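You operate a simulated robot arm through the tools that you are given. There is no shell and no other tool. Be economical: measure what you need, move in short steps, check, and stop when the job is done.

The job below is to be done with a simulated two-armed robot. You get a single attempt, and the scene is never put back.

JOB
Put one of the tape cartons from the top of the grey workbench on the job card there. Put one of the label cards from the top of the grey workbench on the top board of the black rack. Pick up the 203 mm green sleeve from the top of the grey workbench with one hand, pass it to the other hand and put it on the deck of the short pallet. Put one of the steel blocks from the chute end of the packing bench on top of the wooden cradle. Put the orange chock on the chute end of the packing bench away on the deck of the long pallet. Take the black sleeve from the chute end of the packing bench and leave it on the shelf under the white table. Put the pale blue card on the glass top of the light box. Open the top drawer of unit 3, take the yellow flag and put it in the inside of the top drawer of unit 3 and shut the 3 again. Put the white rag on the top of the grey cabinet. Shut the bottom drawer of unit 1. Turn the third ink knob from the left to 3. Close the bottom drawer of unit 3. Open the top drawer of unit 1. The order is free. Set down upright: tape carton, steel block, orange chock, yellow flag.
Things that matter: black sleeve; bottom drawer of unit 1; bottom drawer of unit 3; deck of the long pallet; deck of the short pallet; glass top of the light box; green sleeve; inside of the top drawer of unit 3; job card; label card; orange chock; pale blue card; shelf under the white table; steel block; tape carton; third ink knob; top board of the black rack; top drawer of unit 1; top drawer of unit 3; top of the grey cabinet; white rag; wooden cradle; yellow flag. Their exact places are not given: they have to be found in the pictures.

The check looks at the end state, three seconds after you hand in, the way a careful person would. Anything else that was tipped, shoved, dropped, spilled or broken makes it a failure.

ROBOT AND FRAMES
Two 7-joint arms with two-finger parallel grippers on one trunk, on a base that drives. Base frame: it is fixed to the floor where the robot stands at the start and does not move with it; the origin is under the middle of the robot, x ahead of it, y to its left, z up. Readings come in mm, degrees, newtons and seconds.
The left shoulder is at the start at [71, 156, 1105], the right one opposite. Places, roughly: black sleeve [1000, -6000, 1000]; bottom drawer of unit 1 [4400, -2800, 200]; bottom drawer of unit 3 [5200, -2800, 200]; deck of the long pallet [3200, 0, 100]; deck of the short pallet [-1300, -1000, 100]; glass top of the light box (32x25 cm) [2040, -5720, 940]; green sleeve [500, 250, 1000]; inside of the top drawer of unit 3 [5200, -2700, 500]; job card [1000, 0, 750]; label card [500, 250, 750]; orange chock (12x7x10 cm) [1000, -5900, 900]; pale blue card (5x7x3 cm) [1200, -5600, 900]; shelf under the white table [2300, -5800, 300]; steel block [1000, -5750, 750]; tape carton [500, 250, 1000]; third ink knob [4800, -2800, 1100]; top board of the black rack [4800, -200, 1500]; top drawer of unit 1 [4400, -2800, 500]; top drawer of unit 3 [5200, -2800, 500]; top of the grey cabinet (41x21 cm) [1280, -2720, 720]; white rag (5x7x4 cm) [3900, -5500, 900]; wooden cradle (15x9x4 cm) [600, -5800, 900]; yellow flag (5x4x6 cm) [2900, -5600, 900]. Payload 3.91 kg a hand.
Tool frame (each hand has its own): the origin (TCP) lies between the finger pads and is the grasp point; the fingertips stand 30 mm ahead of it; z points along the fingers, y is the line along which they close. The gripper opens to 110 mm. The fingers are 20 mm wide and 10 mm thick; the gripper's body (48 by 112 mm) begins 55 mm behind the TCP.
Orientation is that of the tool frame in the base frame, as [roll, pitch, yaw] about the fixed x, y, z axes, in that order (R = Rz(yaw) Ry(pitch) Rx(roll)). With the fingers straight down and closing along the base's y, the tool's x points along the base's -x, its y along +y and its z along -z.

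CONTROLS
- The arms move only by the tool jog_arm. It takes "left_commands", "right_commands" or both (then of equal length, played together; a hand with none holds still); each is a list of rows, each an object of numbers (a shift or turn left out is 0, a gripper value left out holds the last): "dx", "dy", "dz": the shift along the tool's x, y, z in mm; "ax", "ay", "az": the turn, a rotation vector about the tool's x, y, z in rad; "grip": the gripper command, from -1 (shut) to 1 (fully open), values between in proportion. In form: [{"dx": .., "dy": .., "dz": .., "ax": .., "ay": .., "az": .., "grip": ..}, ...]. A call has 1 to 8 rows; each row shifts and turns the commanded pose from where the row before left it, along the tool's axes as they then stand. Each row takes 0.2 s and may step no farther than 50 mm and 8.6 degrees from the row before; otherwise, or with a gripper value out of range, the whole call is refused. A pose out of reach is approached as far as the arm can. The call stops where the force on the tool passes 40 N (or 10 N more than at its start, if that is more) or the arm is blocked; 0.2 s more then pass. The fingers move at their own pace (about 108 mm/s each) and stop on an object; they squeeze with about 26 N. The grip force told is the motor's: it shows also when the fingers shut on nothing. Time passes only in rows, and 0.2 s behind the last, so rows that do not move let the fingers close. It gives the time, the measured TCP pose, the force on the tool (base axes), the opening and the grip force at its end, in the units of the frame above (readings bear some noise), with the torque about the TCP (base axes, N m) and any sound that the robot's microphone picked up.
- Cameras (640 x 400 px; columns grow to the right, rows downward): "scene" is now at [134.3, 19.9, 1344.2]; the picture's right is [0.19, -0.98, -0.00], its down [-0.51, -0.10, -0.85] and it looks along [0.84, 0.16, -0.52] (base axes); focal length 249 px, centre (320, 200). "left" rides on the left gripper at [72, -17, -103] in its tool frame; the picture's right is [0.23, 0.97, 0.00], its down [-0.76, 0.18, -0.62] and it looks along [-0.61, 0.14, 0.78] (tool axes); focal length 222 px, centre (320, 200). "right" rides on the right gripper at [72, 17, -103] in its tool frame; the picture's right is [-0.23, 0.97, 0.00], its down [-0.76, -0.18, -0.62] and it looks along [-0.61, -0.14, 0.78] (tool axes); focal length 222 px, centre (320, 200).
- snapshot(camera): a new picture of that camera. It takes no simulated time.
- lift_body(by): slides the trunk up (or, below 0, down) by that many mm; the arms and the scene camera ride with it, the base frame stays. It gives what a move gives, with no picture.
- roll_base(legs): drives the robot by 1 to 6 legs, each [ahead, left, turn to the left] in mm, mm and degrees, along the robot's own axes; the way and the turn of a leg run together, so that a leg with both is an arc; at most 1500 mm and 180 degrees a leg. The arms and the cameras ride along, it lands a little off, and it stops where it bumps. It gives what a move gives.
- head_to(pan, tilt): turns the head with the scene camera to pan (to the left, within 86 degrees either way) and tilt (down, from -29 to 69), counted from straight ahead of the robot. It gives what a move gives.
- measure_at(camera, pixels): for up to 12 pixels [column, row] of the newest picture of that camera ("zoom" is the newest enlarged one), the place [x, y, z] in the base frame of the surface seen there, good to about 2 mm, but the place of the scene camera against the robot may be out by one fixed shift of up to 12 mm in any direction. It takes no simulated time.
- close_up(camera, box): a new picture of the part [left, top, right, bottom] of that camera's present view, enlarged. It takes no simulated time.
- job_done(): hands the job in; it is judged then, once.

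Go step by step. Measure first, check grasps and placings, and put right what went wrong. The budget is 385 turns and 358 pictures, counting those below and the enlarged ones. Unless the task says otherwise, let go and move clear before handing in, and close with one line.

The tools are called after "Call:" as name(argument=value, ...) on one line, values as JSON. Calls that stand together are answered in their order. jog_arm: Moves the arms, as the interface text tells. Its arguments: {"type":"object","properties":{"left_commands":{"type":"array","items":{"type":"object","properties":{"dx":{"type":"number"},"dy":{"type":"number"},"dz":{"type":"number"},"ax":{"type":"number"},"ay":{"type":"number"},"az":{"type":"number"},"grip":{"type":"number"}}}},"right_commands":{"type":"array","items":{"type":"object","properties":{"dx":{"type":"number"},"dy":{"type":"number"},"dz":{"type":"number"},"ax":{"type":"number"},"ay":{"type":"number"},"az":{"type":"number"},"grip":{"type":"number"}}}}},"required":[]} The other tools are called the same way: lift_body (by) slides the trunk up or down; roll_base (legs) drives the base; head_to (pan, tilt) turns the head that bears the scene camera; snapshot (camera) takes a picture; measure_at (camera, pixels) gives the place of the surface under pixels of a picture; close_up (camera, box) takes an enlarged picture of a part of a camera's view; job_done () hands the job in.

At the start:

```text
clock: 0.0
left_eef_pos: [597.6, 233.0, 1151.7]
left_tool_rot: [-180.0, 0.0, 180.0]
left_wrist_force: [0.1, 0.0, -0.5]
left_wrist_torque: [-0.01, -0.01, -0.03]
left_gripper_width: 109.9
left_grip_force: 0.0
right_eef_pos: [802.0, -377.0, 1117.3]
right_tool_rot: [-180.0, -0.1, -180.0]
right_wrist_force: [-0.6, 0.5, 0.6]
right_wrist_torque: [-0.05, -0.02, -0.02]
right_gripper_width: 110.0
right_grip_force: 0.0
trunk travel left (down, up): [-550.0, 390.0]
robot x, y, heading: [-0.5, -0.7, 0.2]
head pan, tilt: [10.7, 31.5]
```

scene: 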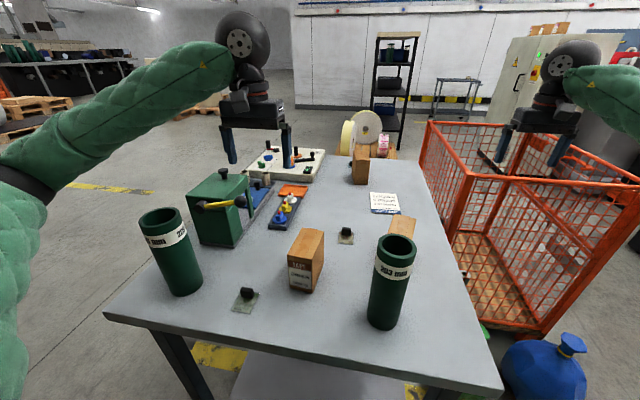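
right: 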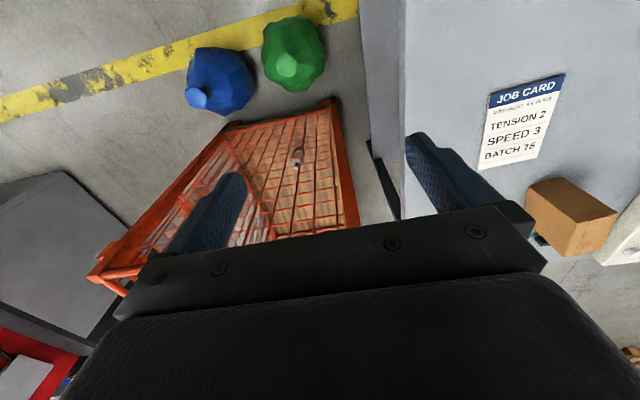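
left: 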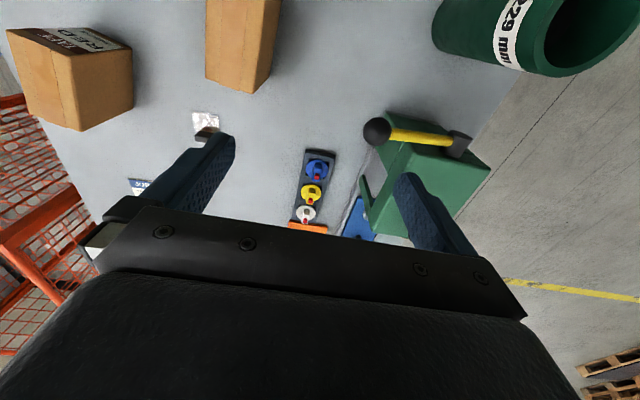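

The scene picture shows the grey workbench with two green sleeves (left one labelled 229, right one 203 mm at about (390,280)), cartons at (307,260), (400,228), (361,165) and label cards at (247,298), (346,235). I measure them first.

Call:
close_up(camera="scene", box=[120, 120, 520, 370])

Call:
measure_at(camera="scene", pixels=[[397, 236], [380, 242], [413, 244], [385, 325], [310, 236], [304, 285], [385, 203], [246, 293], [346, 231], [400, 222], [361, 150], [245, 306]])

```text
1.60 times, centred on (320, 245) of scene
```

zoom: 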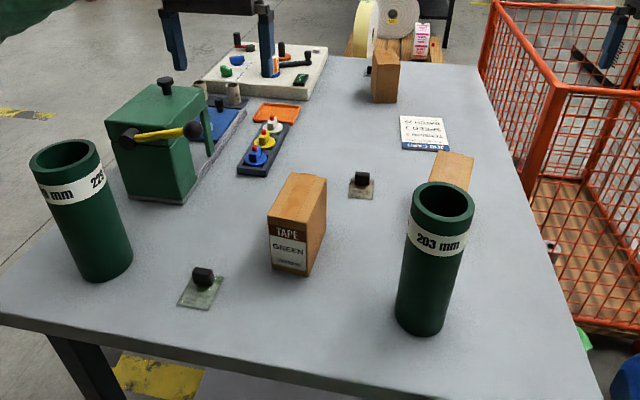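

```text
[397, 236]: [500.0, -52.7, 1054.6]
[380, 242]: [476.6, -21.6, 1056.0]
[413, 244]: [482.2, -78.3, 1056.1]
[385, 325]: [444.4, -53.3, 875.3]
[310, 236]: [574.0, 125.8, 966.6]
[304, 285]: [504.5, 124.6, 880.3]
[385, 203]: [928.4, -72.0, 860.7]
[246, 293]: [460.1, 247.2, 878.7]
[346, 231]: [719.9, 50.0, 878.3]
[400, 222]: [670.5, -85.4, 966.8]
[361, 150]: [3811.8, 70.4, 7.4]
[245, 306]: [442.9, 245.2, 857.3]
```

Table top is about z=860. I match job-card corners between the scene zoom and the right hand camera to find the scene camera's fixed shift, and measure the carton in the left camera.

Call:
measure_at(camera="zoom", pixels=[[447, 150], [404, 146], [401, 117], [439, 119], [442, 187], [442, 210], [414, 205], [470, 210], [202, 280], [326, 181], [300, 174], [274, 212]])

Call:
measure_at(camera="right", pixels=[[491, 98], [562, 77], [534, 156], [481, 164], [540, 185], [610, 213]])

Call:
measure_at(camera="left", pixels=[[209, 76], [250, 90], [209, 10], [275, 10], [240, 40], [13, 32], [45, 78], [128, 50], [208, 131], [262, 60], [206, 115]])

```text
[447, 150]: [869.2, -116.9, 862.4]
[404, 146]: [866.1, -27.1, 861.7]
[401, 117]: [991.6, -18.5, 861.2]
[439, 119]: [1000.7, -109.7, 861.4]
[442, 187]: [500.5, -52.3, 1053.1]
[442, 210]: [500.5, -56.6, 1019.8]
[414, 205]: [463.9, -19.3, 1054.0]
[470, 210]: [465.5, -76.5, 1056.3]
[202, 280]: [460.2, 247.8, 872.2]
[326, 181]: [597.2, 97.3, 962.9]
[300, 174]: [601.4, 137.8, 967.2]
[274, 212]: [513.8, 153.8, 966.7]
```

```text
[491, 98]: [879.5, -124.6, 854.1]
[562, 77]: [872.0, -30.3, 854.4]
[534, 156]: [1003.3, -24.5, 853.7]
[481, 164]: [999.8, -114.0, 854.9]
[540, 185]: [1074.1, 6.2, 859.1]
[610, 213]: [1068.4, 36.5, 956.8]
```

```text
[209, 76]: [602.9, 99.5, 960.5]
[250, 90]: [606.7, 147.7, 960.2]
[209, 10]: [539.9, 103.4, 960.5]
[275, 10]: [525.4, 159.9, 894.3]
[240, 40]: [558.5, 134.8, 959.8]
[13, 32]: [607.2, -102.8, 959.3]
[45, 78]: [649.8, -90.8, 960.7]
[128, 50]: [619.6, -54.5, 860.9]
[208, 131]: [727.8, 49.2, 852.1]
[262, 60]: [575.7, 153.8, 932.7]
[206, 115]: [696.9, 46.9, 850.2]
```

Hand cameras put the table at z≈854, so the scene camera is off by about (+7,-5,-7). The red carton near (655,-85) suits the right hand; I move the right hand above it to look.

Call:
jog_arm(right_commands=[{"dx": 30, "dy": 36}, {"dx": 30, "dy": 36}, {"dx": 30, "dy": 36}, {"dx": 30, "dy": 36}, {"dx": 30, "dy": 36}, {"dx": 30, "dy": 36}])

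Call:
snapshot(camera="right")

```text
clock: 1.4
left_eef_pos: [595.9, 233.6, 1151.7]
left_tool_rot: [-179.9, -0.1, -179.9]
left_wrist_force: [0.1, -0.1, -0.2]
left_wrist_torque: [-0.02, -0.03, 0.02]
left_gripper_width: 109.8
left_grip_force: 0.0
right_eef_pos: [621.7, -163.8, 1115.8]
right_tool_rot: [180.0, 0.0, -180.0]
right_wrist_force: [-0.1, -0.2, 0.5]
right_wrist_torque: [-0.01, 0.0, 0.03]
right_gripper_width: 109.8
right_grip_force: 0.0
trunk travel left (down, up): [-550.0, 390.0]
robot x, y, heading: [-2.0, 0.8, 0.1]
head pan, tilt: [10.7, 31.5]
```

```text
353 pictures are left
```

right: 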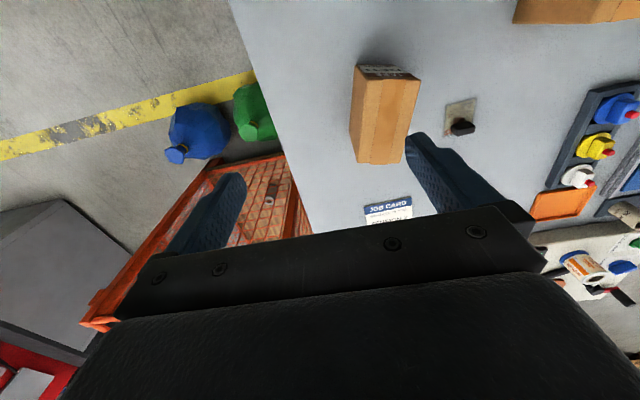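

Red carton seen at (380,115). I measure its top corners.

Call:
measure_at(camera="right", pixels=[[360, 74], [419, 84], [360, 160], [401, 162], [385, 120], [412, 205], [366, 208], [459, 102], [459, 125]])

```text
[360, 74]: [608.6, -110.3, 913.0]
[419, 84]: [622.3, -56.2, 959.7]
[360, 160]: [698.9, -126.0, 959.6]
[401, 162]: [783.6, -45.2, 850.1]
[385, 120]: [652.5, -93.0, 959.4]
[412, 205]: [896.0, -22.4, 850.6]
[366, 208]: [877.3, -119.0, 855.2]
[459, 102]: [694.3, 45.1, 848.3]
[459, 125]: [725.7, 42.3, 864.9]
```

Carton centre ≈(660,-91), turned about -15°, width 48. I align the right hand and descend part way.

Call:
jog_arm(right_commands=[{"dx": -38, "dy": 30}, {"dy": 43}, {"az": 0.13}, {"az": 0.13}, {"dz": 50}, {"dz": 50}, {"dz": 50}, {"dz": 45}])

Call:
snapshot(camera="right")

```text
clock: 3.2
left_eef_pos: [597.4, 233.3, 1153.5]
left_tool_rot: [180.0, -0.1, -180.0]
left_wrist_force: [0.1, 1.0, 0.2]
left_wrist_torque: [0.01, 0.0, 0.01]
left_gripper_width: 110.0
left_grip_force: 0.1
right_eef_pos: [661.9, -89.3, 923.2]
right_tool_rot: [179.9, 0.0, 165.0]
right_wrist_force: [-0.1, 0.4, 0.2]
right_wrist_torque: [0.0, 0.01, 0.03]
right_gripper_width: 109.9
right_grip_force: 0.1
trunk travel left (down, up): [-550.0, 390.0]
robot x, y, heading: [3.1, 4.3, 0.3]
head pan, tilt: [10.7, 31.5]
```

```text
352 pictures are left
```

right: 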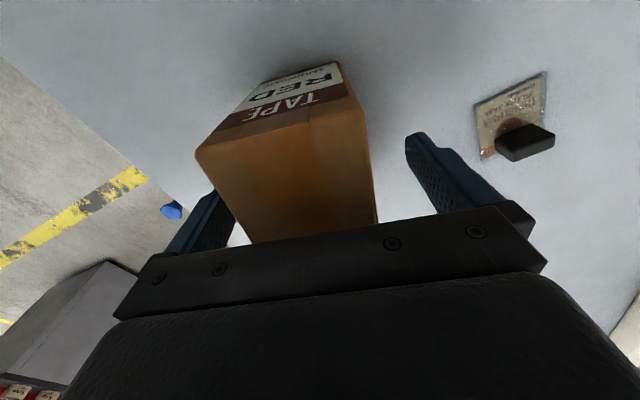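

The carton sits between the fingers but left of the middle; I measure the top for a finer centring.

Call:
measure_at(camera="right", pixels=[[202, 152], [360, 112], [374, 210], [230, 215], [290, 170]])

```text
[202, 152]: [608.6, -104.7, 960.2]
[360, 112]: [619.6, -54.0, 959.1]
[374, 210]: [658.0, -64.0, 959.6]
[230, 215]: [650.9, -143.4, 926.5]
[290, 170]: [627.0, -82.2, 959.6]
```

Centred within 2 mm. Closing and lifting.

Call:
jog_arm(right_commands=[{"grip": -1}, {"grip": -1}, {"grip": -1}, {"dz": -30}, {"dz": -40}])

```text
clock: 4.4
left_eef_pos: [596.3, 233.4, 1152.0]
left_tool_rot: [-179.9, 0.0, 180.0]
left_wrist_force: [-0.3, -0.8, 0.1]
left_wrist_torque: [0.01, -0.01, 0.01]
left_gripper_width: 110.0
left_grip_force: 0.0
right_eef_pos: [659.4, -90.6, 994.0]
right_tool_rot: [180.0, -0.1, 165.0]
right_wrist_force: [0.9, -0.3, -3.0]
right_wrist_torque: [-0.03, 0.0, 0.02]
right_gripper_width: 57.7
right_grip_force: 26.0
trunk travel left (down, up): [-550.0, 390.0]
robot x, y, heading: [0.1, 0.5, 0.0]
head pan, tilt: [10.7, 31.5]
```

Held (57.7 mm). Straighten it and carry to the job card centre (938,-73).

Call:
jog_arm(right_commands=[{"az": -0.13}, {"az": -0.13}, {"dx": -46, "dy": 3}, {"dx": -46, "dy": 3}, {"dx": -46, "dy": 3}, {"dx": -46, "dy": 3}, {"dx": -46, "dy": 3}, {"dx": -46, "dy": 2}])

Call:
snapshot(camera="scene")

```text
clock: 6.2
left_eef_pos: [598.6, 232.7, 1151.6]
left_tool_rot: [-179.9, -0.1, -179.9]
left_wrist_force: [0.5, 0.1, -0.2]
left_wrist_torque: [0.01, 0.07, 0.03]
left_gripper_width: 109.9
left_grip_force: 0.0
right_eef_pos: [937.1, -71.9, 992.7]
right_tool_rot: [-179.9, -0.1, -180.0]
right_wrist_force: [-1.1, 1.1, -3.3]
right_wrist_torque: [-0.01, 0.03, 0.0]
right_gripper_width: 58.1
right_grip_force: 26.0
trunk travel left (down, up): [-550.0, 390.0]
robot x, y, heading: [-0.6, -3.8, 0.2]
head pan, tilt: [10.7, 31.5]
```

```text
351 pictures are left
```

scene: 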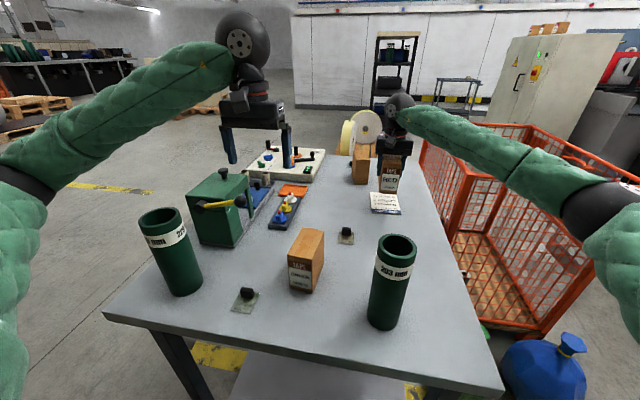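

Now over the card. Lower and release, then rise.

Call:
jog_arm(right_commands=[{"dz": 35}, {"dz": 30}, {"dz": 4}, {}, {"grip": 0.3}, {"grip": 0.3}])

Call:
jog_arm(right_commands=[{"dz": -40, "grip": 0.6}, {"dz": -45}, {"dz": -45}, {"dx": 45, "dz": -40}, {"dx": 50}, {"dx": 50}, {"dx": 50, "dy": -30}, {"dy": -50}])

Call:
close_up(camera="scene", box=[320, 130, 480, 230])

```text
clock: 7.6
left_eef_pos: [597.3, 232.7, 1153.2]
left_tool_rot: [-180.0, -0.1, -179.9]
left_wrist_force: [-0.1, 0.7, 0.5]
left_wrist_torque: [0.0, -0.02, -0.01]
left_gripper_width: 110.0
left_grip_force: 0.0
right_eef_pos: [934.7, -71.1, 921.6]
right_tool_rot: [180.0, -0.1, -179.9]
right_wrist_force: [-0.3, -0.5, 0.8]
right_wrist_torque: [0.01, 0.01, -0.03]
right_gripper_width: 71.3
right_grip_force: 0.1
trunk travel left (down, up): [-550.0, 390.0]
robot x, y, heading: [-2.7, 0.8, -0.4]
head pan, tilt: [10.7, 31.5]
```

```text
refused: row 4 steps farther than a row can; nothing moved
```

```text
4.00 times, centred on (400, 180) of scene
```

zoom: 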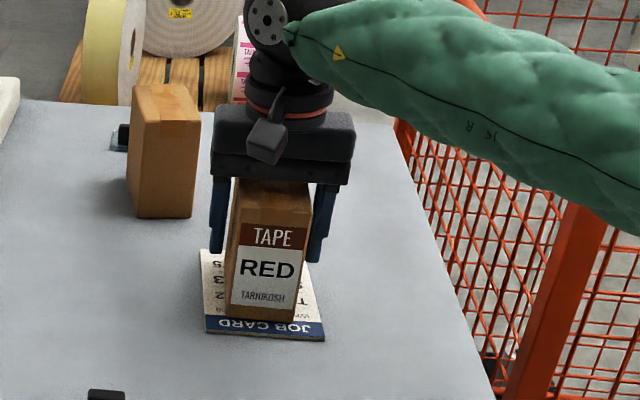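

Red carton stands squarely on the job card. I raise the right hand and go look at the 203 mm sleeve.

Call:
jog_arm(right_commands=[{"dz": -45, "grip": 0.6}, {"dz": -45}, {"dz": -45}, {"dz": -45}, {"dx": 50, "grip": 1}, {"dx": 50}, {"dx": 50}, {"dx": 50}])

Call:
jog_arm(right_commands=[{"dx": 50, "dz": -3}, {"dx": 50, "dz": -3}, {"dx": 50, "dz": -3}, {"dx": 35, "dz": -30}, {"dx": 25, "dz": -30}])

Call:
snapshot(camera="right")

```text
clock: 9.4
left_eef_pos: [597.5, 232.1, 1153.3]
left_tool_rot: [179.9, -0.1, -179.9]
left_wrist_force: [-0.7, 0.1, -0.4]
left_wrist_torque: [-0.01, -0.01, 0.01]
left_gripper_width: 110.1
left_grip_force: 0.0
right_eef_pos: [732.7, -70.6, 1104.4]
right_tool_rot: [-179.9, 0.0, 179.9]
right_wrist_force: [-0.4, 0.3, 0.7]
right_wrist_torque: [-0.01, -0.01, 0.01]
right_gripper_width: 110.0
right_grip_force: 0.1
trunk travel left (down, up): [-550.0, 390.0]
robot x, y, heading: [-3.3, 1.6, -0.1]
head pan, tilt: [10.7, 31.5]
```

```text
clock: 10.6
left_eef_pos: [596.4, 233.9, 1151.9]
left_tool_rot: [180.0, 0.0, 180.0]
left_wrist_force: [-0.6, 0.2, 0.3]
left_wrist_torque: [0.05, 0.0, 0.03]
left_gripper_width: 109.8
left_grip_force: 0.0
right_eef_pos: [525.8, -71.8, 1171.0]
right_tool_rot: [180.0, 0.0, 180.0]
right_wrist_force: [-0.5, 0.0, 0.7]
right_wrist_torque: [0.0, -0.03, -0.01]
right_gripper_width: 110.2
right_grip_force: 0.1
trunk travel left (down, up): [-550.0, 390.0]
robot x, y, heading: [-2.4, 4.0, -0.0]
head pan, tilt: [10.7, 31.5]
```

```text
349 pictures are left
```

right: 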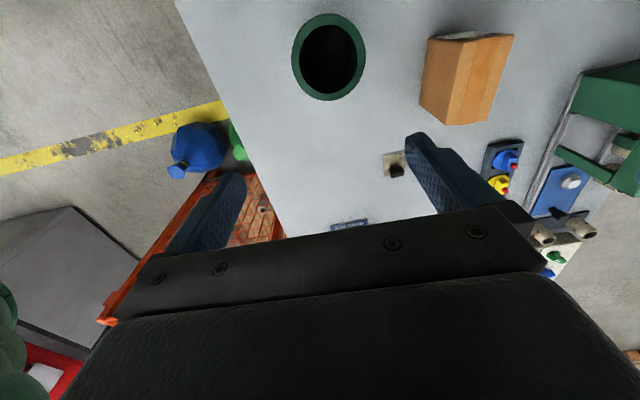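

Call:
measure_at(camera="right", pixels=[[294, 60], [363, 52], [322, 16], [332, 97], [299, 75], [359, 72], [390, 157], [397, 170]])

```text
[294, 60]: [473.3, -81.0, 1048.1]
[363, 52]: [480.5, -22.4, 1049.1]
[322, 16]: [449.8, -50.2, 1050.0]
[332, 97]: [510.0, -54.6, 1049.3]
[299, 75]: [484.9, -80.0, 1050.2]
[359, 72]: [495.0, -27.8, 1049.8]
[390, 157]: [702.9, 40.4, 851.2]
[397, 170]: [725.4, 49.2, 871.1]
```

Sleeve centre ≈(480,-52), diameter ≈62, rim at 1050. I centre the right hand over it and lower so the pads straddle the top.

Call:
jog_arm(right_commands=[{"dx": 46}, {"dy": 20}, {"dz": 45}])

Call:
jog_arm(right_commands=[{"dz": 45}, {"dz": 45}, {"dz": 15}, {"grip": -1}, {"grip": -1}, {"grip": -1}])

```text
clock: 11.4
left_eef_pos: [598.1, 232.1, 1153.7]
left_tool_rot: [179.9, 0.0, -179.9]
left_wrist_force: [0.0, 0.4, -0.8]
left_wrist_torque: [0.0, -0.01, 0.03]
left_gripper_width: 110.0
left_grip_force: 0.1
right_eef_pos: [480.5, -52.0, 1128.8]
right_tool_rot: [179.9, 0.0, 180.0]
right_wrist_force: [-0.3, 0.4, -0.3]
right_wrist_torque: [0.0, 0.01, -0.01]
right_gripper_width: 110.2
right_grip_force: 0.1
trunk travel left (down, up): [-550.0, 390.0]
robot x, y, heading: [-2.5, -1.6, -0.0]
head pan, tilt: [10.7, 31.5]
```

```text
clock: 12.8
left_eef_pos: [597.2, 232.9, 1152.5]
left_tool_rot: [-179.9, 0.1, -180.0]
left_wrist_force: [0.2, 0.5, 0.2]
left_wrist_torque: [-0.01, 0.02, 0.01]
left_gripper_width: 109.9
left_grip_force: 0.0
right_eef_pos: [481.4, -52.5, 1022.7]
right_tool_rot: [179.9, 0.0, -180.0]
right_wrist_force: [0.0, 0.0, 0.4]
right_wrist_torque: [0.0, -0.02, -0.04]
right_gripper_width: 63.0
right_grip_force: 25.9
trunk travel left (down, up): [-550.0, 390.0]
robot x, y, heading: [1.9, 1.1, -0.1]
head pan, tilt: [10.7, 31.5]
```

Sleeve gripped at 63 mm. Lift it and carry forward to mid-air, while tilting the left hand forward by about 53°.

Call:
jog_arm(right_commands=[{"dz": -45}, {"dz": -45}, {"dz": -45}, {"dx": -45}, {"dx": -45}, {"dx": -45}, {"dx": -45}, {"dx": -45}], left_commands=[{"ay": -0.115}, {"ay": -0.115}, {"ay": -0.115}, {"ay": -0.115}, {"ay": -0.115}, {"ay": -0.115}, {"ay": -0.115}, {"ay": -0.115}])

Call:
snapshot(camera="scene")

Call:
snapshot(camera="left")

```text
clock: 14.6
left_eef_pos: [598.2, 232.6, 1152.3]
left_tool_rot: [-179.9, 52.7, -179.9]
left_wrist_force: [0.5, 1.1, -0.1]
left_wrist_torque: [-0.03, 0.02, 0.03]
left_gripper_width: 110.1
left_grip_force: 0.0
right_eef_pos: [707.9, -52.0, 1155.4]
right_tool_rot: [-179.9, -0.1, 180.0]
right_wrist_force: [0.7, 1.3, -3.9]
right_wrist_torque: [0.01, 0.01, -0.04]
right_gripper_width: 62.9
right_grip_force: 25.8
trunk travel left (down, up): [-550.0, 390.0]
robot x, y, heading: [-3.0, -0.7, -0.3]
head pan, tilt: [10.7, 31.5]
```

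```text
348 pictures are left
```

scene: 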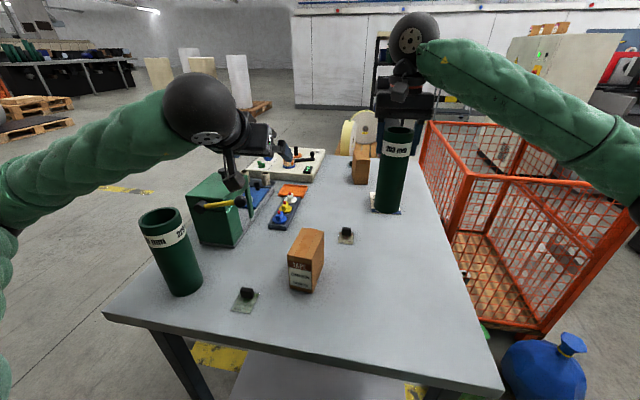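

```text
347 pictures are left
```

left: 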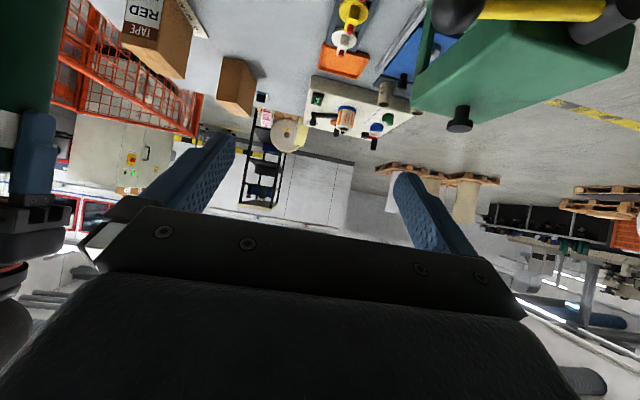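

Geometry as expected. Bring the sleeve toward the middle with the right hand while the left hand shifts to line up behind it.

Call:
jog_arm(right_commands=[{"dy": 14}, {"dy": 14}, {"dy": 14}, {"dy": 14}, {"dy": 14}, {"dy": 14}], left_commands=[{"dy": -33}, {"dy": -33}, {"dy": -33}, {"dy": -34}, {"dy": -34}, {"dy": -34}])

Call:
snapshot(camera="left")

```text
clock: 16.0
left_eef_pos: [597.4, 30.8, 1154.0]
left_tool_rot: [179.9, 52.6, -179.8]
left_wrist_force: [-1.0, 0.3, -0.1]
left_wrist_torque: [0.01, -0.02, 0.02]
left_gripper_width: 110.2
left_grip_force: 0.1
right_eef_pos: [707.2, 31.6, 1156.7]
right_tool_rot: [180.0, -0.1, 179.9]
right_wrist_force: [-0.2, 0.1, -3.7]
right_wrist_torque: [0.01, 0.02, -0.02]
right_gripper_width: 62.8
right_grip_force: 26.1
trunk travel left (down, up): [-550.0, 390.0]
robot x, y, heading: [-0.6, -3.4, -0.1]
head pan, tilt: [10.7, 31.5]
```

```text
346 pictures are left
```

left: 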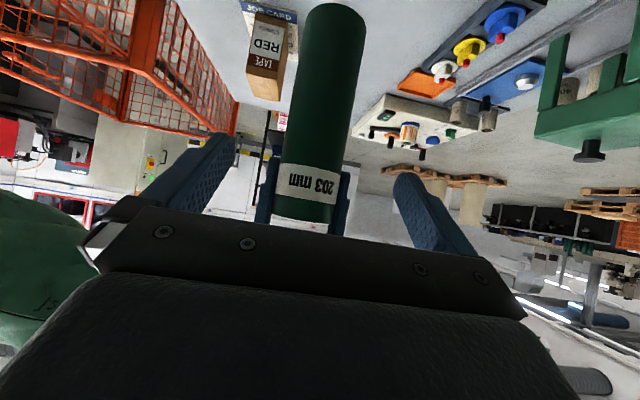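

Sleeve lies centred between the left fingers. Advance 144 mm along the tool and close.

Call:
jog_arm(left_commands=[{"dz": 36, "dx": 2}, {"dz": 36, "dx": 2}, {"dz": 36, "dx": 2}, {"dz": 36, "dx": 2}, {"grip": -1}, {"grip": -1}, {"grip": -1}])

Call:
snapshot(camera="scene")

```text
clock: 17.6
left_eef_pos: [706.7, 30.6, 1058.5]
left_tool_rot: [-180.0, 52.7, -180.0]
left_wrist_force: [-24.8, 8.5, 2.2]
left_wrist_torque: [0.17, -2.2, 0.05]
left_gripper_width: 62.8
left_grip_force: 26.2
right_eef_pos: [706.3, 31.9, 1156.1]
right_tool_rot: [180.0, 0.0, 179.8]
right_wrist_force: [25.7, -8.0, -7.3]
right_wrist_torque: [-1.02, -0.2, 0.0]
right_gripper_width: 62.6
right_grip_force: 26.0
trunk travel left (down, up): [-550.0, 390.0]
robot x, y, heading: [0.0, -0.8, -0.0]
head pan, tilt: [10.7, 31.5]
```

```text
345 pictures are left
```

scene: 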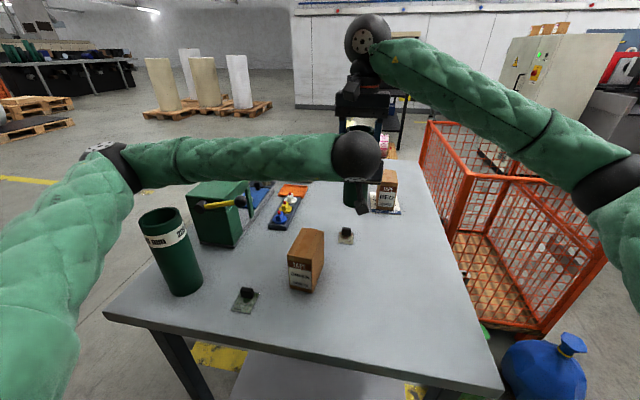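

Both hands grip it (62.7 mm each). Release with the right and raise it straight up.

Call:
jog_arm(right_commands=[{"grip": 1}, {"grip": 1}, {"dz": -45}, {"dz": -45}, {"dz": -45}, {"dy": -45}, {"dy": -45}, {"dy": -45}])

Call:
snapshot(camera="left")

```text
clock: 19.4
left_eef_pos: [706.8, 28.8, 1059.2]
left_tool_rot: [179.9, 52.7, 180.0]
left_wrist_force: [0.0, -0.7, -0.1]
left_wrist_torque: [0.05, 0.06, 0.02]
left_gripper_width: 62.8
left_grip_force: 26.0
right_eef_pos: [708.7, -106.2, 1291.7]
right_tool_rot: [179.9, 0.0, -179.8]
right_wrist_force: [-0.4, 0.5, 1.1]
right_wrist_torque: [0.07, -0.02, -0.01]
right_gripper_width: 110.1
right_grip_force: 0.2
trunk travel left (down, up): [-550.0, 390.0]
robot x, y, heading: [-0.5, 3.1, 0.1]
head pan, tilt: [10.7, 31.5]
```

```text
344 pictures are left
```

left: 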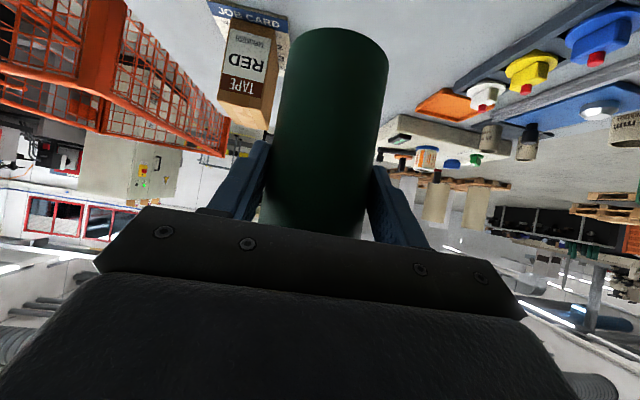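

Left holds the sleeve alone. Move the left hand aside and bring the right hand over the label card at (720,47).

Call:
jog_arm(left_commands=[{"dz": -23, "dx": -1, "dy": 36}, {"dz": -23, "dx": -1, "dy": 36}, {"dz": -23, "dx": -1, "dy": 36}, {"dz": -23, "dx": -1, "dy": 36}, {"dz": -23, "dx": -1, "dy": 36}, {"dz": -23, "dx": -1, "dy": 36}])

Call:
jog_arm(right_commands=[{"dx": 20, "dy": 40}, {"dy": 45}, {"dy": 40, "dz": 20}, {"dz": 50}, {"dz": 50}, {"dz": 50}, {"dz": 50}])

Call:
snapshot(camera="right")

```text
clock: 20.8
left_eef_pos: [597.5, 248.6, 1149.8]
left_tool_rot: [-179.9, 52.9, 179.9]
left_wrist_force: [0.0, -0.4, -4.6]
left_wrist_torque: [-0.02, 0.06, 0.02]
left_gripper_width: 63.1
left_grip_force: 26.0
right_eef_pos: [707.7, -101.0, 1292.6]
right_tool_rot: [-179.9, 0.1, 179.9]
right_wrist_force: [-0.6, 0.5, 0.4]
right_wrist_torque: [-0.01, -0.03, 0.02]
right_gripper_width: 110.0
right_grip_force: 0.0
trunk travel left (down, up): [-550.0, 390.0]
robot x, y, heading: [-0.3, 1.7, -0.1]
head pan, tilt: [10.7, 31.5]
```

```text
clock: 22.4
left_eef_pos: [600.7, 249.0, 1147.3]
left_tool_rot: [-180.0, 52.6, -179.9]
left_wrist_force: [0.6, 0.5, -4.9]
left_wrist_torque: [0.01, 0.04, 0.02]
left_gripper_width: 62.7
left_grip_force: 25.8
right_eef_pos: [685.2, 22.7, 1072.6]
right_tool_rot: [-180.0, -0.1, 179.9]
right_wrist_force: [-1.2, 0.6, -1.5]
right_wrist_torque: [-0.02, -0.01, 0.0]
right_gripper_width: 109.8
right_grip_force: 0.1
trunk travel left (down, up): [-550.0, 390.0]
robot x, y, heading: [0.9, -0.3, 0.0]
head pan, tilt: [10.7, 31.5]
```

```text
343 pictures are left
```

right: 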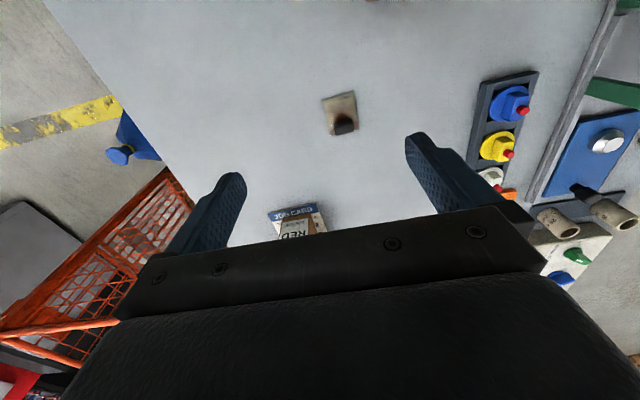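

Call:
close_up(camera="right", box=[300, 75, 396, 135])

```text
6.67 times, centred on (348, 105) of right
```

zoom: 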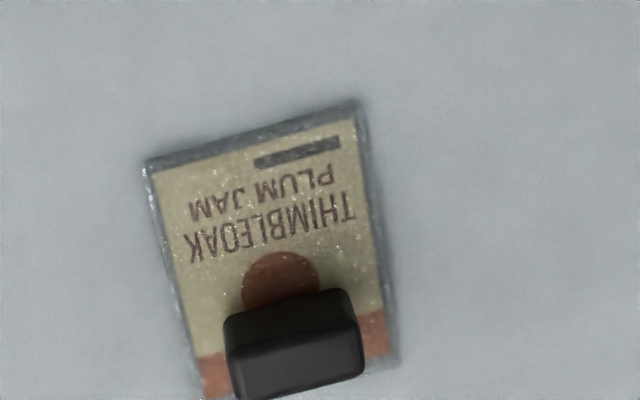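

Call:
measure_at(camera="zoom", pixels=[[228, 330], [355, 300], [240, 345], [360, 340], [295, 340], [245, 385], [358, 365], [155, 165], [355, 105], [295, 308], [300, 385]])

```text
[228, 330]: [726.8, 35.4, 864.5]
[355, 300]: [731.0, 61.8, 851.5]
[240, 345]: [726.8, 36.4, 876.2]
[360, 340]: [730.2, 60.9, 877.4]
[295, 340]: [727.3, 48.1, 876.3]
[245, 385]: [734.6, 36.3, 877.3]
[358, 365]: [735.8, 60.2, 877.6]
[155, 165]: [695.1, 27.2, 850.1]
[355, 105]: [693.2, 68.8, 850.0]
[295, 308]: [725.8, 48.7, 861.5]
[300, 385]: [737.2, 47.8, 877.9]
```

Knob centre ≈(734,48), 25 mm wide in y, top 877. Descend and grip it.

Call:
jog_arm(right_commands=[{"dx": -49}, {"dy": 25}, {"dz": 50, "grip": 0}, {"dz": 50}, {"dz": 50}, {"dz": 38}, {"grip": -1}, {"grip": -1}])

Call:
jog_arm(right_commands=[{"grip": -1}, {"dz": -40}, {"dz": -40}, {"dz": -40}, {"dz": -40}, {"dz": -40}])

Call:
snapshot(camera="right")

```text
clock: 24.2
left_eef_pos: [599.0, 248.1, 1149.1]
left_tool_rot: [179.9, 52.6, -179.9]
left_wrist_force: [0.2, -0.2, -5.1]
left_wrist_torque: [0.01, 0.08, 0.05]
left_gripper_width: 62.6
left_grip_force: 26.1
right_eef_pos: [735.0, 46.1, 884.0]
right_tool_rot: [-180.0, 0.2, -179.9]
right_wrist_force: [1.6, -0.2, 16.2]
right_wrist_torque: [-0.07, 0.05, 0.06]
right_gripper_width: 26.6
right_grip_force: 26.1
trunk travel left (down, up): [-550.0, 390.0]
robot x, y, heading: [2.1, -0.2, -0.3]
head pan, tilt: [10.7, 31.5]
```

```text
clock: 25.6
left_eef_pos: [599.1, 248.5, 1149.0]
left_tool_rot: [-179.9, 52.6, -179.8]
left_wrist_force: [-0.9, 1.2, -4.3]
left_wrist_torque: [-0.02, 0.03, -0.02]
left_gripper_width: 62.8
left_grip_force: 25.8
right_eef_pos: [735.1, 47.2, 1085.1]
right_tool_rot: [-179.9, 0.1, 180.0]
right_wrist_force: [-0.8, -0.2, 0.0]
right_wrist_torque: [0.0, 0.01, -0.01]
right_gripper_width: 26.9
right_grip_force: 26.4
trunk travel left (down, up): [-550.0, 390.0]
robot x, y, heading: [0.2, -1.2, 0.0]
head pan, tilt: [10.7, 31.5]
```

```text
341 pictures are left
```

right: 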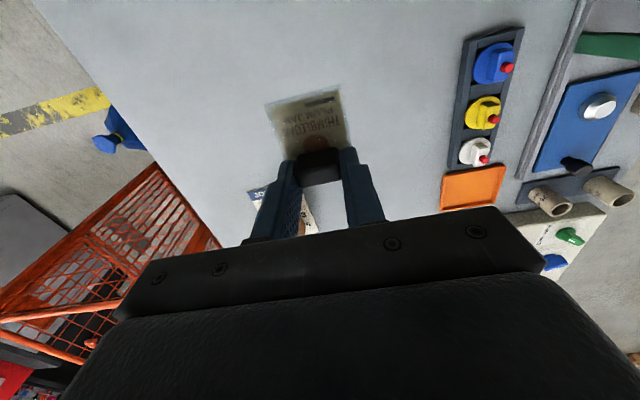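

Card held. Pull the right hand in for driving, and look right before moving the base.

Call:
jog_arm(right_commands=[{"dx": 25, "dy": -45, "dz": -15}, {"dx": 25, "dy": -45, "dz": -15}, {"dx": 25, "dy": -45, "dz": -15}, {"dx": 25, "dy": -45, "dz": -15}, {"dx": 25, "dy": -45, "dz": -5}, {"dx": 25, "dy": -45}])

Call:
head_to(pan=-84, tilt=22)

Call:
snapshot(camera="scene")

```text
refused: row 1 steps farther than a row can; nothing moved
```

```text
clock: 27.3
left_eef_pos: [599.1, 248.5, 1148.8]
left_tool_rot: [-180.0, 52.7, -179.9]
left_wrist_force: [0.7, -0.9, -3.3]
left_wrist_torque: [-0.04, 0.06, 0.0]
left_gripper_width: 62.8
left_grip_force: 25.7
right_eef_pos: [735.3, 48.3, 1084.2]
right_tool_rot: [-180.0, 0.1, -180.0]
right_wrist_force: [-0.3, 0.0, -0.5]
right_wrist_torque: [-0.03, 0.0, -0.03]
right_gripper_width: 26.8
right_grip_force: 26.5
trunk travel left (down, up): [-550.0, 390.0]
robot x, y, heading: [0.5, -1.1, 0.2]
head pan, tilt: [-84.0, 22.0]
```

```text
340 pictures are left
```

scene: 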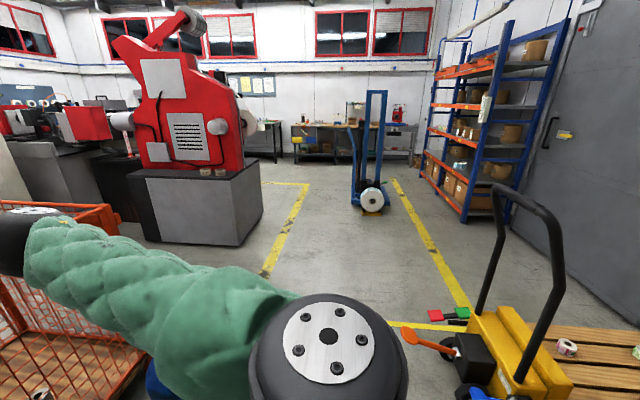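

A pallet jack with a pallet is at lower right (570,350). I measure floor items to plan routes.

Call:
measure_at(camera="scene", pixels=[[620, 338], [560, 335], [520, 370], [435, 345], [425, 320], [370, 210], [270, 250], [465, 220], [315, 165], [135, 235], [240, 243], [100, 340]])

Call:
jog_arm(right_commands=[{"dx": 20, "dy": -40, "dz": -10}, {"dx": 20, "dy": -40, "dz": -10}, {"dx": 20, "dy": -40, "dz": -10}, {"dx": 20, "dy": -40, "dz": -10}, {"dx": 20, "dy": -40, "dz": -10}, {"dx": 20, "dy": -40, "dz": -10}, {"dx": 20, "dy": -40}])

```text
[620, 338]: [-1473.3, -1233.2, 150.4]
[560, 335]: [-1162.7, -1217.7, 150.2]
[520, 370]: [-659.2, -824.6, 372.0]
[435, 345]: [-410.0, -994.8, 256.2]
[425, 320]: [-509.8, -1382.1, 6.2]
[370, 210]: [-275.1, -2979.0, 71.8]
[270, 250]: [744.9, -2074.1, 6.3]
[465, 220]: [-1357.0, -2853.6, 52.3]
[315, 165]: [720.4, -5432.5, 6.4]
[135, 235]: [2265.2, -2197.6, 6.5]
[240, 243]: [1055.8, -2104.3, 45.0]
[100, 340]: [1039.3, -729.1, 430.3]
```

```text
clock: 28.9
left_eef_pos: [599.0, 248.5, 1149.3]
left_tool_rot: [179.9, 52.7, 180.0]
left_wrist_force: [0.0, -0.7, -4.9]
left_wrist_torque: [0.03, 0.03, 0.0]
left_gripper_width: 62.7
left_grip_force: 26.1
right_eef_pos: [595.5, -232.7, 1143.5]
right_tool_rot: [-180.0, 0.0, -179.9]
right_wrist_force: [-0.3, -0.5, 1.1]
right_wrist_torque: [0.01, 0.0, 0.03]
right_gripper_width: 26.7
right_grip_force: 26.0
trunk travel left (down, up): [-550.0, 390.0]
robot x, y, heading: [-3.9, 3.8, 0.1]
head pan, tilt: [-84.0, 22.0]
```

Short pallet with jack lies around x -660…-1800, y<-600. Back away from the bench a bit and look again.

Call:
roll_base(legs=[[-450, 150, 0]])

Call:
head_to(pan=-86, tilt=40)

Call:
snapshot(camera="scene")

```text
clock: 31.1
left_eef_pos: [304.2, 366.7, 1147.4]
left_tool_rot: [-179.8, 52.7, -178.4]
left_wrist_force: [0.4, 0.6, -5.1]
left_wrist_torque: [-0.04, 0.09, -0.01]
left_gripper_width: 62.7
left_grip_force: 26.8
right_eef_pos: [313.1, -114.3, 1143.7]
right_tool_rot: [-179.9, 0.0, -178.6]
right_wrist_force: [0.4, 0.3, -0.8]
right_wrist_torque: [-0.02, 0.04, -0.01]
right_gripper_width: 26.6
right_grip_force: 25.7
trunk travel left (down, up): [-550.0, 390.0]
robot x, y, heading: [-293.2, 99.6, 1.3]
head pan, tilt: [-84.0, 22.0]
stopped in leg 1: the robot was blocked; the commanded pose is now the measured one
```

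```text
clock: 31.9
left_eef_pos: [301.1, 365.7, 1149.8]
left_tool_rot: [-180.0, 52.9, -178.6]
left_wrist_force: [0.6, -0.2, -4.1]
left_wrist_torque: [0.0, 0.06, -0.03]
left_gripper_width: 62.7
left_grip_force: 26.1
right_eef_pos: [308.6, -117.3, 1144.2]
right_tool_rot: [-179.9, 0.2, -178.6]
right_wrist_force: [-0.1, -0.4, 0.8]
right_wrist_torque: [-0.02, -0.02, 0.0]
right_gripper_width: 26.8
right_grip_force: 26.2
trunk travel left (down, up): [-550.0, 390.0]
robot x, y, heading: [-288.3, 104.0, 1.7]
head pan, tilt: [-85.9, 40.0]
```

```text
339 pictures are left
```

scene: 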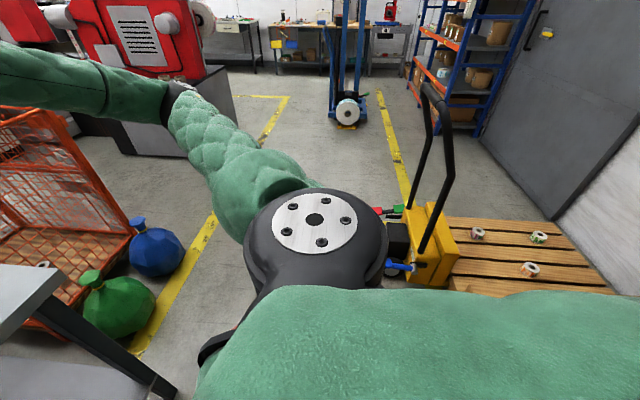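

The base bumped something behind. I look to the left-rear to see what.

Call:
roll_base(legs=[[30, 0, 0]])

Call:
head_to(pan=86, tilt=35)

Call:
snapshot(camera="scene")

```text
clock: 32.7
left_eef_pos: [332.9, 364.3, 1149.5]
left_tool_rot: [-180.0, 52.7, -178.6]
left_wrist_force: [0.7, 0.8, -4.3]
left_wrist_torque: [0.02, 0.08, 0.02]
left_gripper_width: 63.0
left_grip_force: 26.1
right_eef_pos: [340.4, -116.8, 1142.8]
right_tool_rot: [180.0, 0.0, -178.7]
right_wrist_force: [0.9, -0.3, -1.5]
right_wrist_torque: [-0.01, 0.0, 0.02]
right_gripper_width: 26.9
right_grip_force: 25.9
trunk travel left (down, up): [-550.0, 390.0]
robot x, y, heading: [-261.2, 104.4, 1.1]
head pan, tilt: [-85.9, 40.0]
```

```text
clock: 35.3
left_eef_pos: [331.7, 366.3, 1148.8]
left_tool_rot: [180.0, 53.0, -178.7]
left_wrist_force: [-0.6, -0.7, -4.4]
left_wrist_torque: [0.0, 0.06, 0.04]
left_gripper_width: 62.8
left_grip_force: 25.4
right_eef_pos: [338.9, -117.0, 1144.3]
right_tool_rot: [-180.0, 0.2, -178.6]
right_wrist_force: [-1.0, -0.4, -0.2]
right_wrist_torque: [0.02, -0.01, 0.03]
right_gripper_width: 26.6
right_grip_force: 26.0
trunk travel left (down, up): [-550.0, 390.0]
robot x, y, heading: [-260.2, 101.7, 1.6]
head pan, tilt: [85.9, 35.0]
```

```text
338 pictures are left
```

scene: 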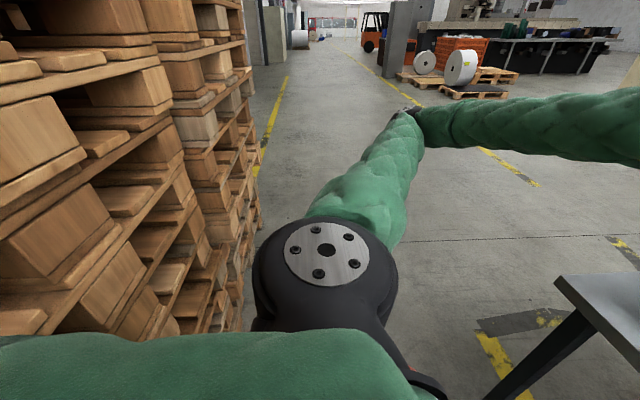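

A tall pallet stack is behind me. I measure its near face and the bench edge.

Call:
measure_at(camera="scene", pixels=[[180, 300], [100, 220], [225, 310], [255, 200], [240, 60], [20, 90], [560, 285], [640, 275]])

```text
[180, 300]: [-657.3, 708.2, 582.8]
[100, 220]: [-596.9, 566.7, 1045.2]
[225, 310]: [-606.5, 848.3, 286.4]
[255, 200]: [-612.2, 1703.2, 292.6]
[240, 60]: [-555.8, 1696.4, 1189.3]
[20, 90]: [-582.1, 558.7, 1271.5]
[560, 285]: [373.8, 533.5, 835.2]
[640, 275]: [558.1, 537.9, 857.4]
```

Stack face is at x≈-590 from y≈<500 up to 1700. Look right again for the corridor along -y.

Call:
head_to(pan=-70, tilt=38)

Call:
snapshot(camera="scene")

Call:
measure_at(camera="scene", pixels=[[40, 290], [130, 250], [330, 240], [380, 220], [440, 230], [400, 250], [480, 260], [560, 200], [600, 260], [200, 300], [350, 120], [430, 130]])

```text
clock: 37.7
left_eef_pos: [331.8, 366.1, 1149.6]
left_tool_rot: [179.9, 52.9, -178.6]
left_wrist_force: [-0.6, -0.4, -4.4]
left_wrist_torque: [0.03, 0.04, -0.02]
left_gripper_width: 62.7
left_grip_force: 26.8
right_eef_pos: [339.3, -116.1, 1145.6]
right_tool_rot: [180.0, 0.2, -178.6]
right_wrist_force: [-0.1, 0.6, -0.7]
right_wrist_torque: [-0.03, 0.0, -0.01]
right_gripper_width: 26.8
right_grip_force: 25.4
trunk travel left (down, up): [-550.0, 390.0]
robot x, y, heading: [-259.6, 103.2, 1.4]
head pan, tilt: [-70.0, 38.0]
```

```text
337 pictures are left
```

scene: 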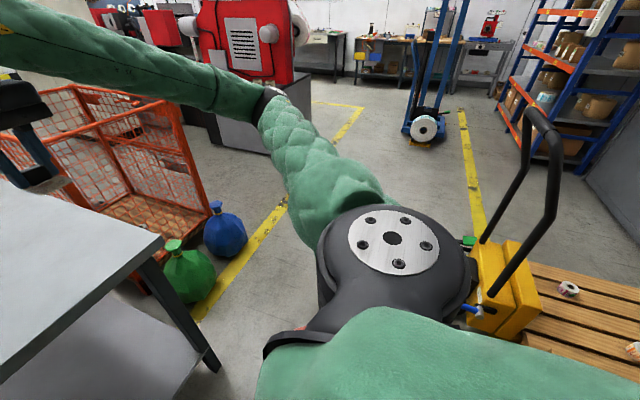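

```text
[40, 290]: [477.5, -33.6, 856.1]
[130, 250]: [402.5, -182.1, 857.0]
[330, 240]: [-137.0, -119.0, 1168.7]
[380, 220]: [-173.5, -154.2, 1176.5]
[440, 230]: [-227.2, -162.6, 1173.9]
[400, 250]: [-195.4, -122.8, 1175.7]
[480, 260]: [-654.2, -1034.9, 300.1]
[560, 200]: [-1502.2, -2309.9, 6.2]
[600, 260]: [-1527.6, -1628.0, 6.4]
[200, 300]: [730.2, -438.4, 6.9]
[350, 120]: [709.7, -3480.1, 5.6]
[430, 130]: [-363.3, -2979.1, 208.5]
```

Corridor along x≈+50 is clear between jack (x<-400) and bags (x>480). Raise the trunk for clearance, step forward, then turn right.

Call:
lift_body(by=200)

Call:
roll_base(legs=[[150, 0, 0], [0, 0, -90]])

Call:
head_to(pan=0, tilt=35)

Call:
snapshot(camera="scene")

```text
clock: 39.9
left_eef_pos: [332.2, 367.1, 1349.9]
left_tool_rot: [-180.0, 52.8, -178.5]
left_wrist_force: [-0.6, -0.9, -4.1]
left_wrist_torque: [0.02, 0.07, -0.01]
left_gripper_width: 62.9
left_grip_force: 26.3
right_eef_pos: [340.5, -117.1, 1344.1]
right_tool_rot: [-179.9, 0.2, -178.7]
right_wrist_force: [0.3, -0.6, -0.1]
right_wrist_torque: [-0.03, -0.01, 0.02]
right_gripper_width: 26.6
right_grip_force: 26.3
trunk travel left (down, up): [-750.0, 190.0]
robot x, y, heading: [-259.0, 105.4, 1.4]
head pan, tilt: [-70.0, 38.0]
```

```text
clock: 45.1
left_eef_pos: [146.9, -488.9, 1351.0]
left_tool_rot: [179.9, 52.9, 90.9]
left_wrist_force: [-0.1, -0.3, -4.4]
left_wrist_torque: [0.05, -0.01, 0.0]
left_gripper_width: 62.9
left_grip_force: 25.8
right_eef_pos: [-335.5, -491.5, 1344.6]
right_tool_rot: [179.9, 0.2, 90.7]
right_wrist_force: [0.1, -0.2, -0.1]
right_wrist_torque: [-0.01, 0.0, 0.04]
right_gripper_width: 26.8
right_grip_force: 25.2
trunk travel left (down, up): [-750.0, 190.0]
robot x, y, heading: [-108.3, 107.9, -89.1]
head pan, tilt: [-70.0, 38.0]
```

```text
clock: 46.5
left_eef_pos: [147.7, -489.2, 1349.8]
left_tool_rot: [180.0, 52.9, 91.0]
left_wrist_force: [-0.1, 0.1, -3.6]
left_wrist_torque: [0.05, -0.02, 0.02]
left_gripper_width: 62.9
left_grip_force: 25.6
right_eef_pos: [-335.4, -491.7, 1345.0]
right_tool_rot: [179.9, 0.2, 90.8]
right_wrist_force: [-0.2, 0.7, -0.6]
right_wrist_torque: [-0.02, -0.04, 0.01]
right_gripper_width: 26.7
right_grip_force: 25.5
trunk travel left (down, up): [-750.0, 190.0]
robot x, y, heading: [-109.8, 106.8, -89.2]
head pan, tilt: [0.0, 35.0]
```

```text
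336 pictures are left
```

scene: 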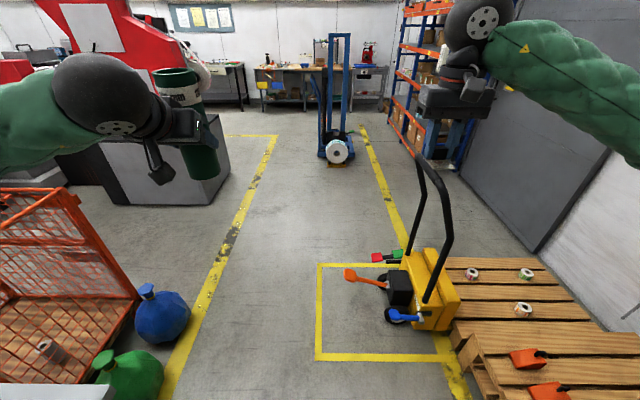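

Now the pallet is in full view on the right. I measure deck and items.

Call:
measure_at(camera="scene", pixels=[[447, 262], [540, 262], [600, 320], [475, 322], [465, 350], [620, 325], [475, 310], [500, 345], [472, 274], [526, 275], [521, 310], [495, 290]])

Call:
close_up(camera="scene", box=[340, 230, 640, 400])

```text
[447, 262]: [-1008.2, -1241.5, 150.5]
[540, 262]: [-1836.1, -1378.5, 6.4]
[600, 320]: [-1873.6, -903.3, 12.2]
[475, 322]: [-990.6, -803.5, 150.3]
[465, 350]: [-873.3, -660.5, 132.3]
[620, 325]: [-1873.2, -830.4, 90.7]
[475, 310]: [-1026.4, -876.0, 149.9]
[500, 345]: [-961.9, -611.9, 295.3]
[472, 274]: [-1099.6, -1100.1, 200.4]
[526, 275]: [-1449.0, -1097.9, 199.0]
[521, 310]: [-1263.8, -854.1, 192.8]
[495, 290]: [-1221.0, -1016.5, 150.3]
```

```text
2.13 times, centred on (490, 315) of scene
```

zoom: 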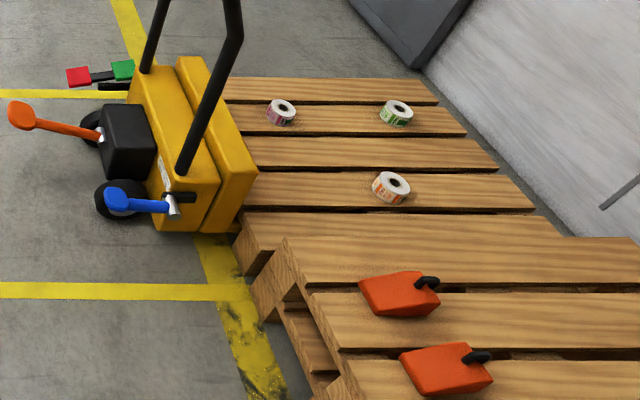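

Deck at z≈143 with free space between the rolls (-1100,-1100) and (-1449,-1098); another pallet stack lies beyond y>-650. I drive down the corridor, turn to face +y and strafe to the pallet's -y side.

Call:
roll_base(legs=[[0, 160, 0], [1400, 0, 0], [760, 0, 0], [0, 0, 90], [0, 0, 90]])

Call:
head_to(pan=45, tilt=30)

Call:
snapshot(camera="scene")

```text
clock: 65.7
left_eef_pos: [-154.8, -1428.6, 1350.3]
left_tool_rot: [180.0, 52.9, -92.1]
left_wrist_force: [0.0, -0.7, -3.7]
left_wrist_torque: [-0.11, -0.03, 0.0]
left_gripper_width: 62.6
left_grip_force: 25.7
right_eef_pos: [327.3, -1450.3, 1344.4]
right_tool_rot: [180.0, 0.2, -92.1]
right_wrist_force: [0.0, 0.7, 0.1]
right_wrist_torque: [0.02, 0.02, -0.01]
right_gripper_width: 26.9
right_grip_force: 26.4
trunk travel left (down, up): [-750.0, 190.0]
robot x, y, heading: [72.7, -2036.4, 88.0]
head pan, tilt: [0.0, 35.0]
```

```text
clock: 66.8
left_eef_pos: [-156.2, -1428.3, 1349.8]
left_tool_rot: [-180.0, 53.0, -92.1]
left_wrist_force: [-0.2, 0.2, -4.4]
left_wrist_torque: [-0.06, -0.01, -0.04]
left_gripper_width: 62.3
left_grip_force: 25.6
right_eef_pos: [327.9, -1450.8, 1344.5]
right_tool_rot: [-180.0, 0.1, -92.3]
right_wrist_force: [0.5, -0.7, 0.7]
right_wrist_torque: [0.0, -0.01, 0.01]
right_gripper_width: 26.5
right_grip_force: 25.7
trunk travel left (down, up): [-750.0, 190.0]
robot x, y, heading: [72.3, -2032.3, 88.1]
head pan, tilt: [45.0, 30.0]
```

```text
334 pictures are left
```

scene: 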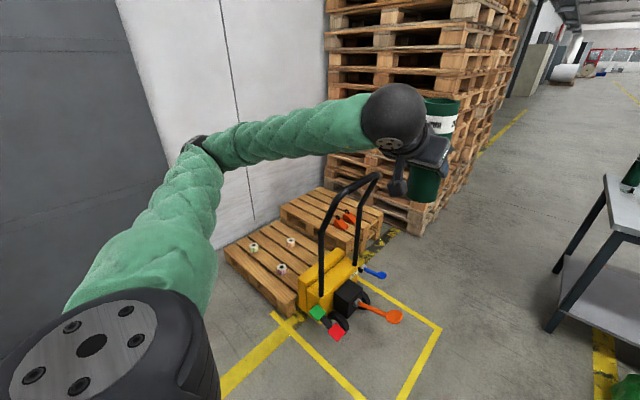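

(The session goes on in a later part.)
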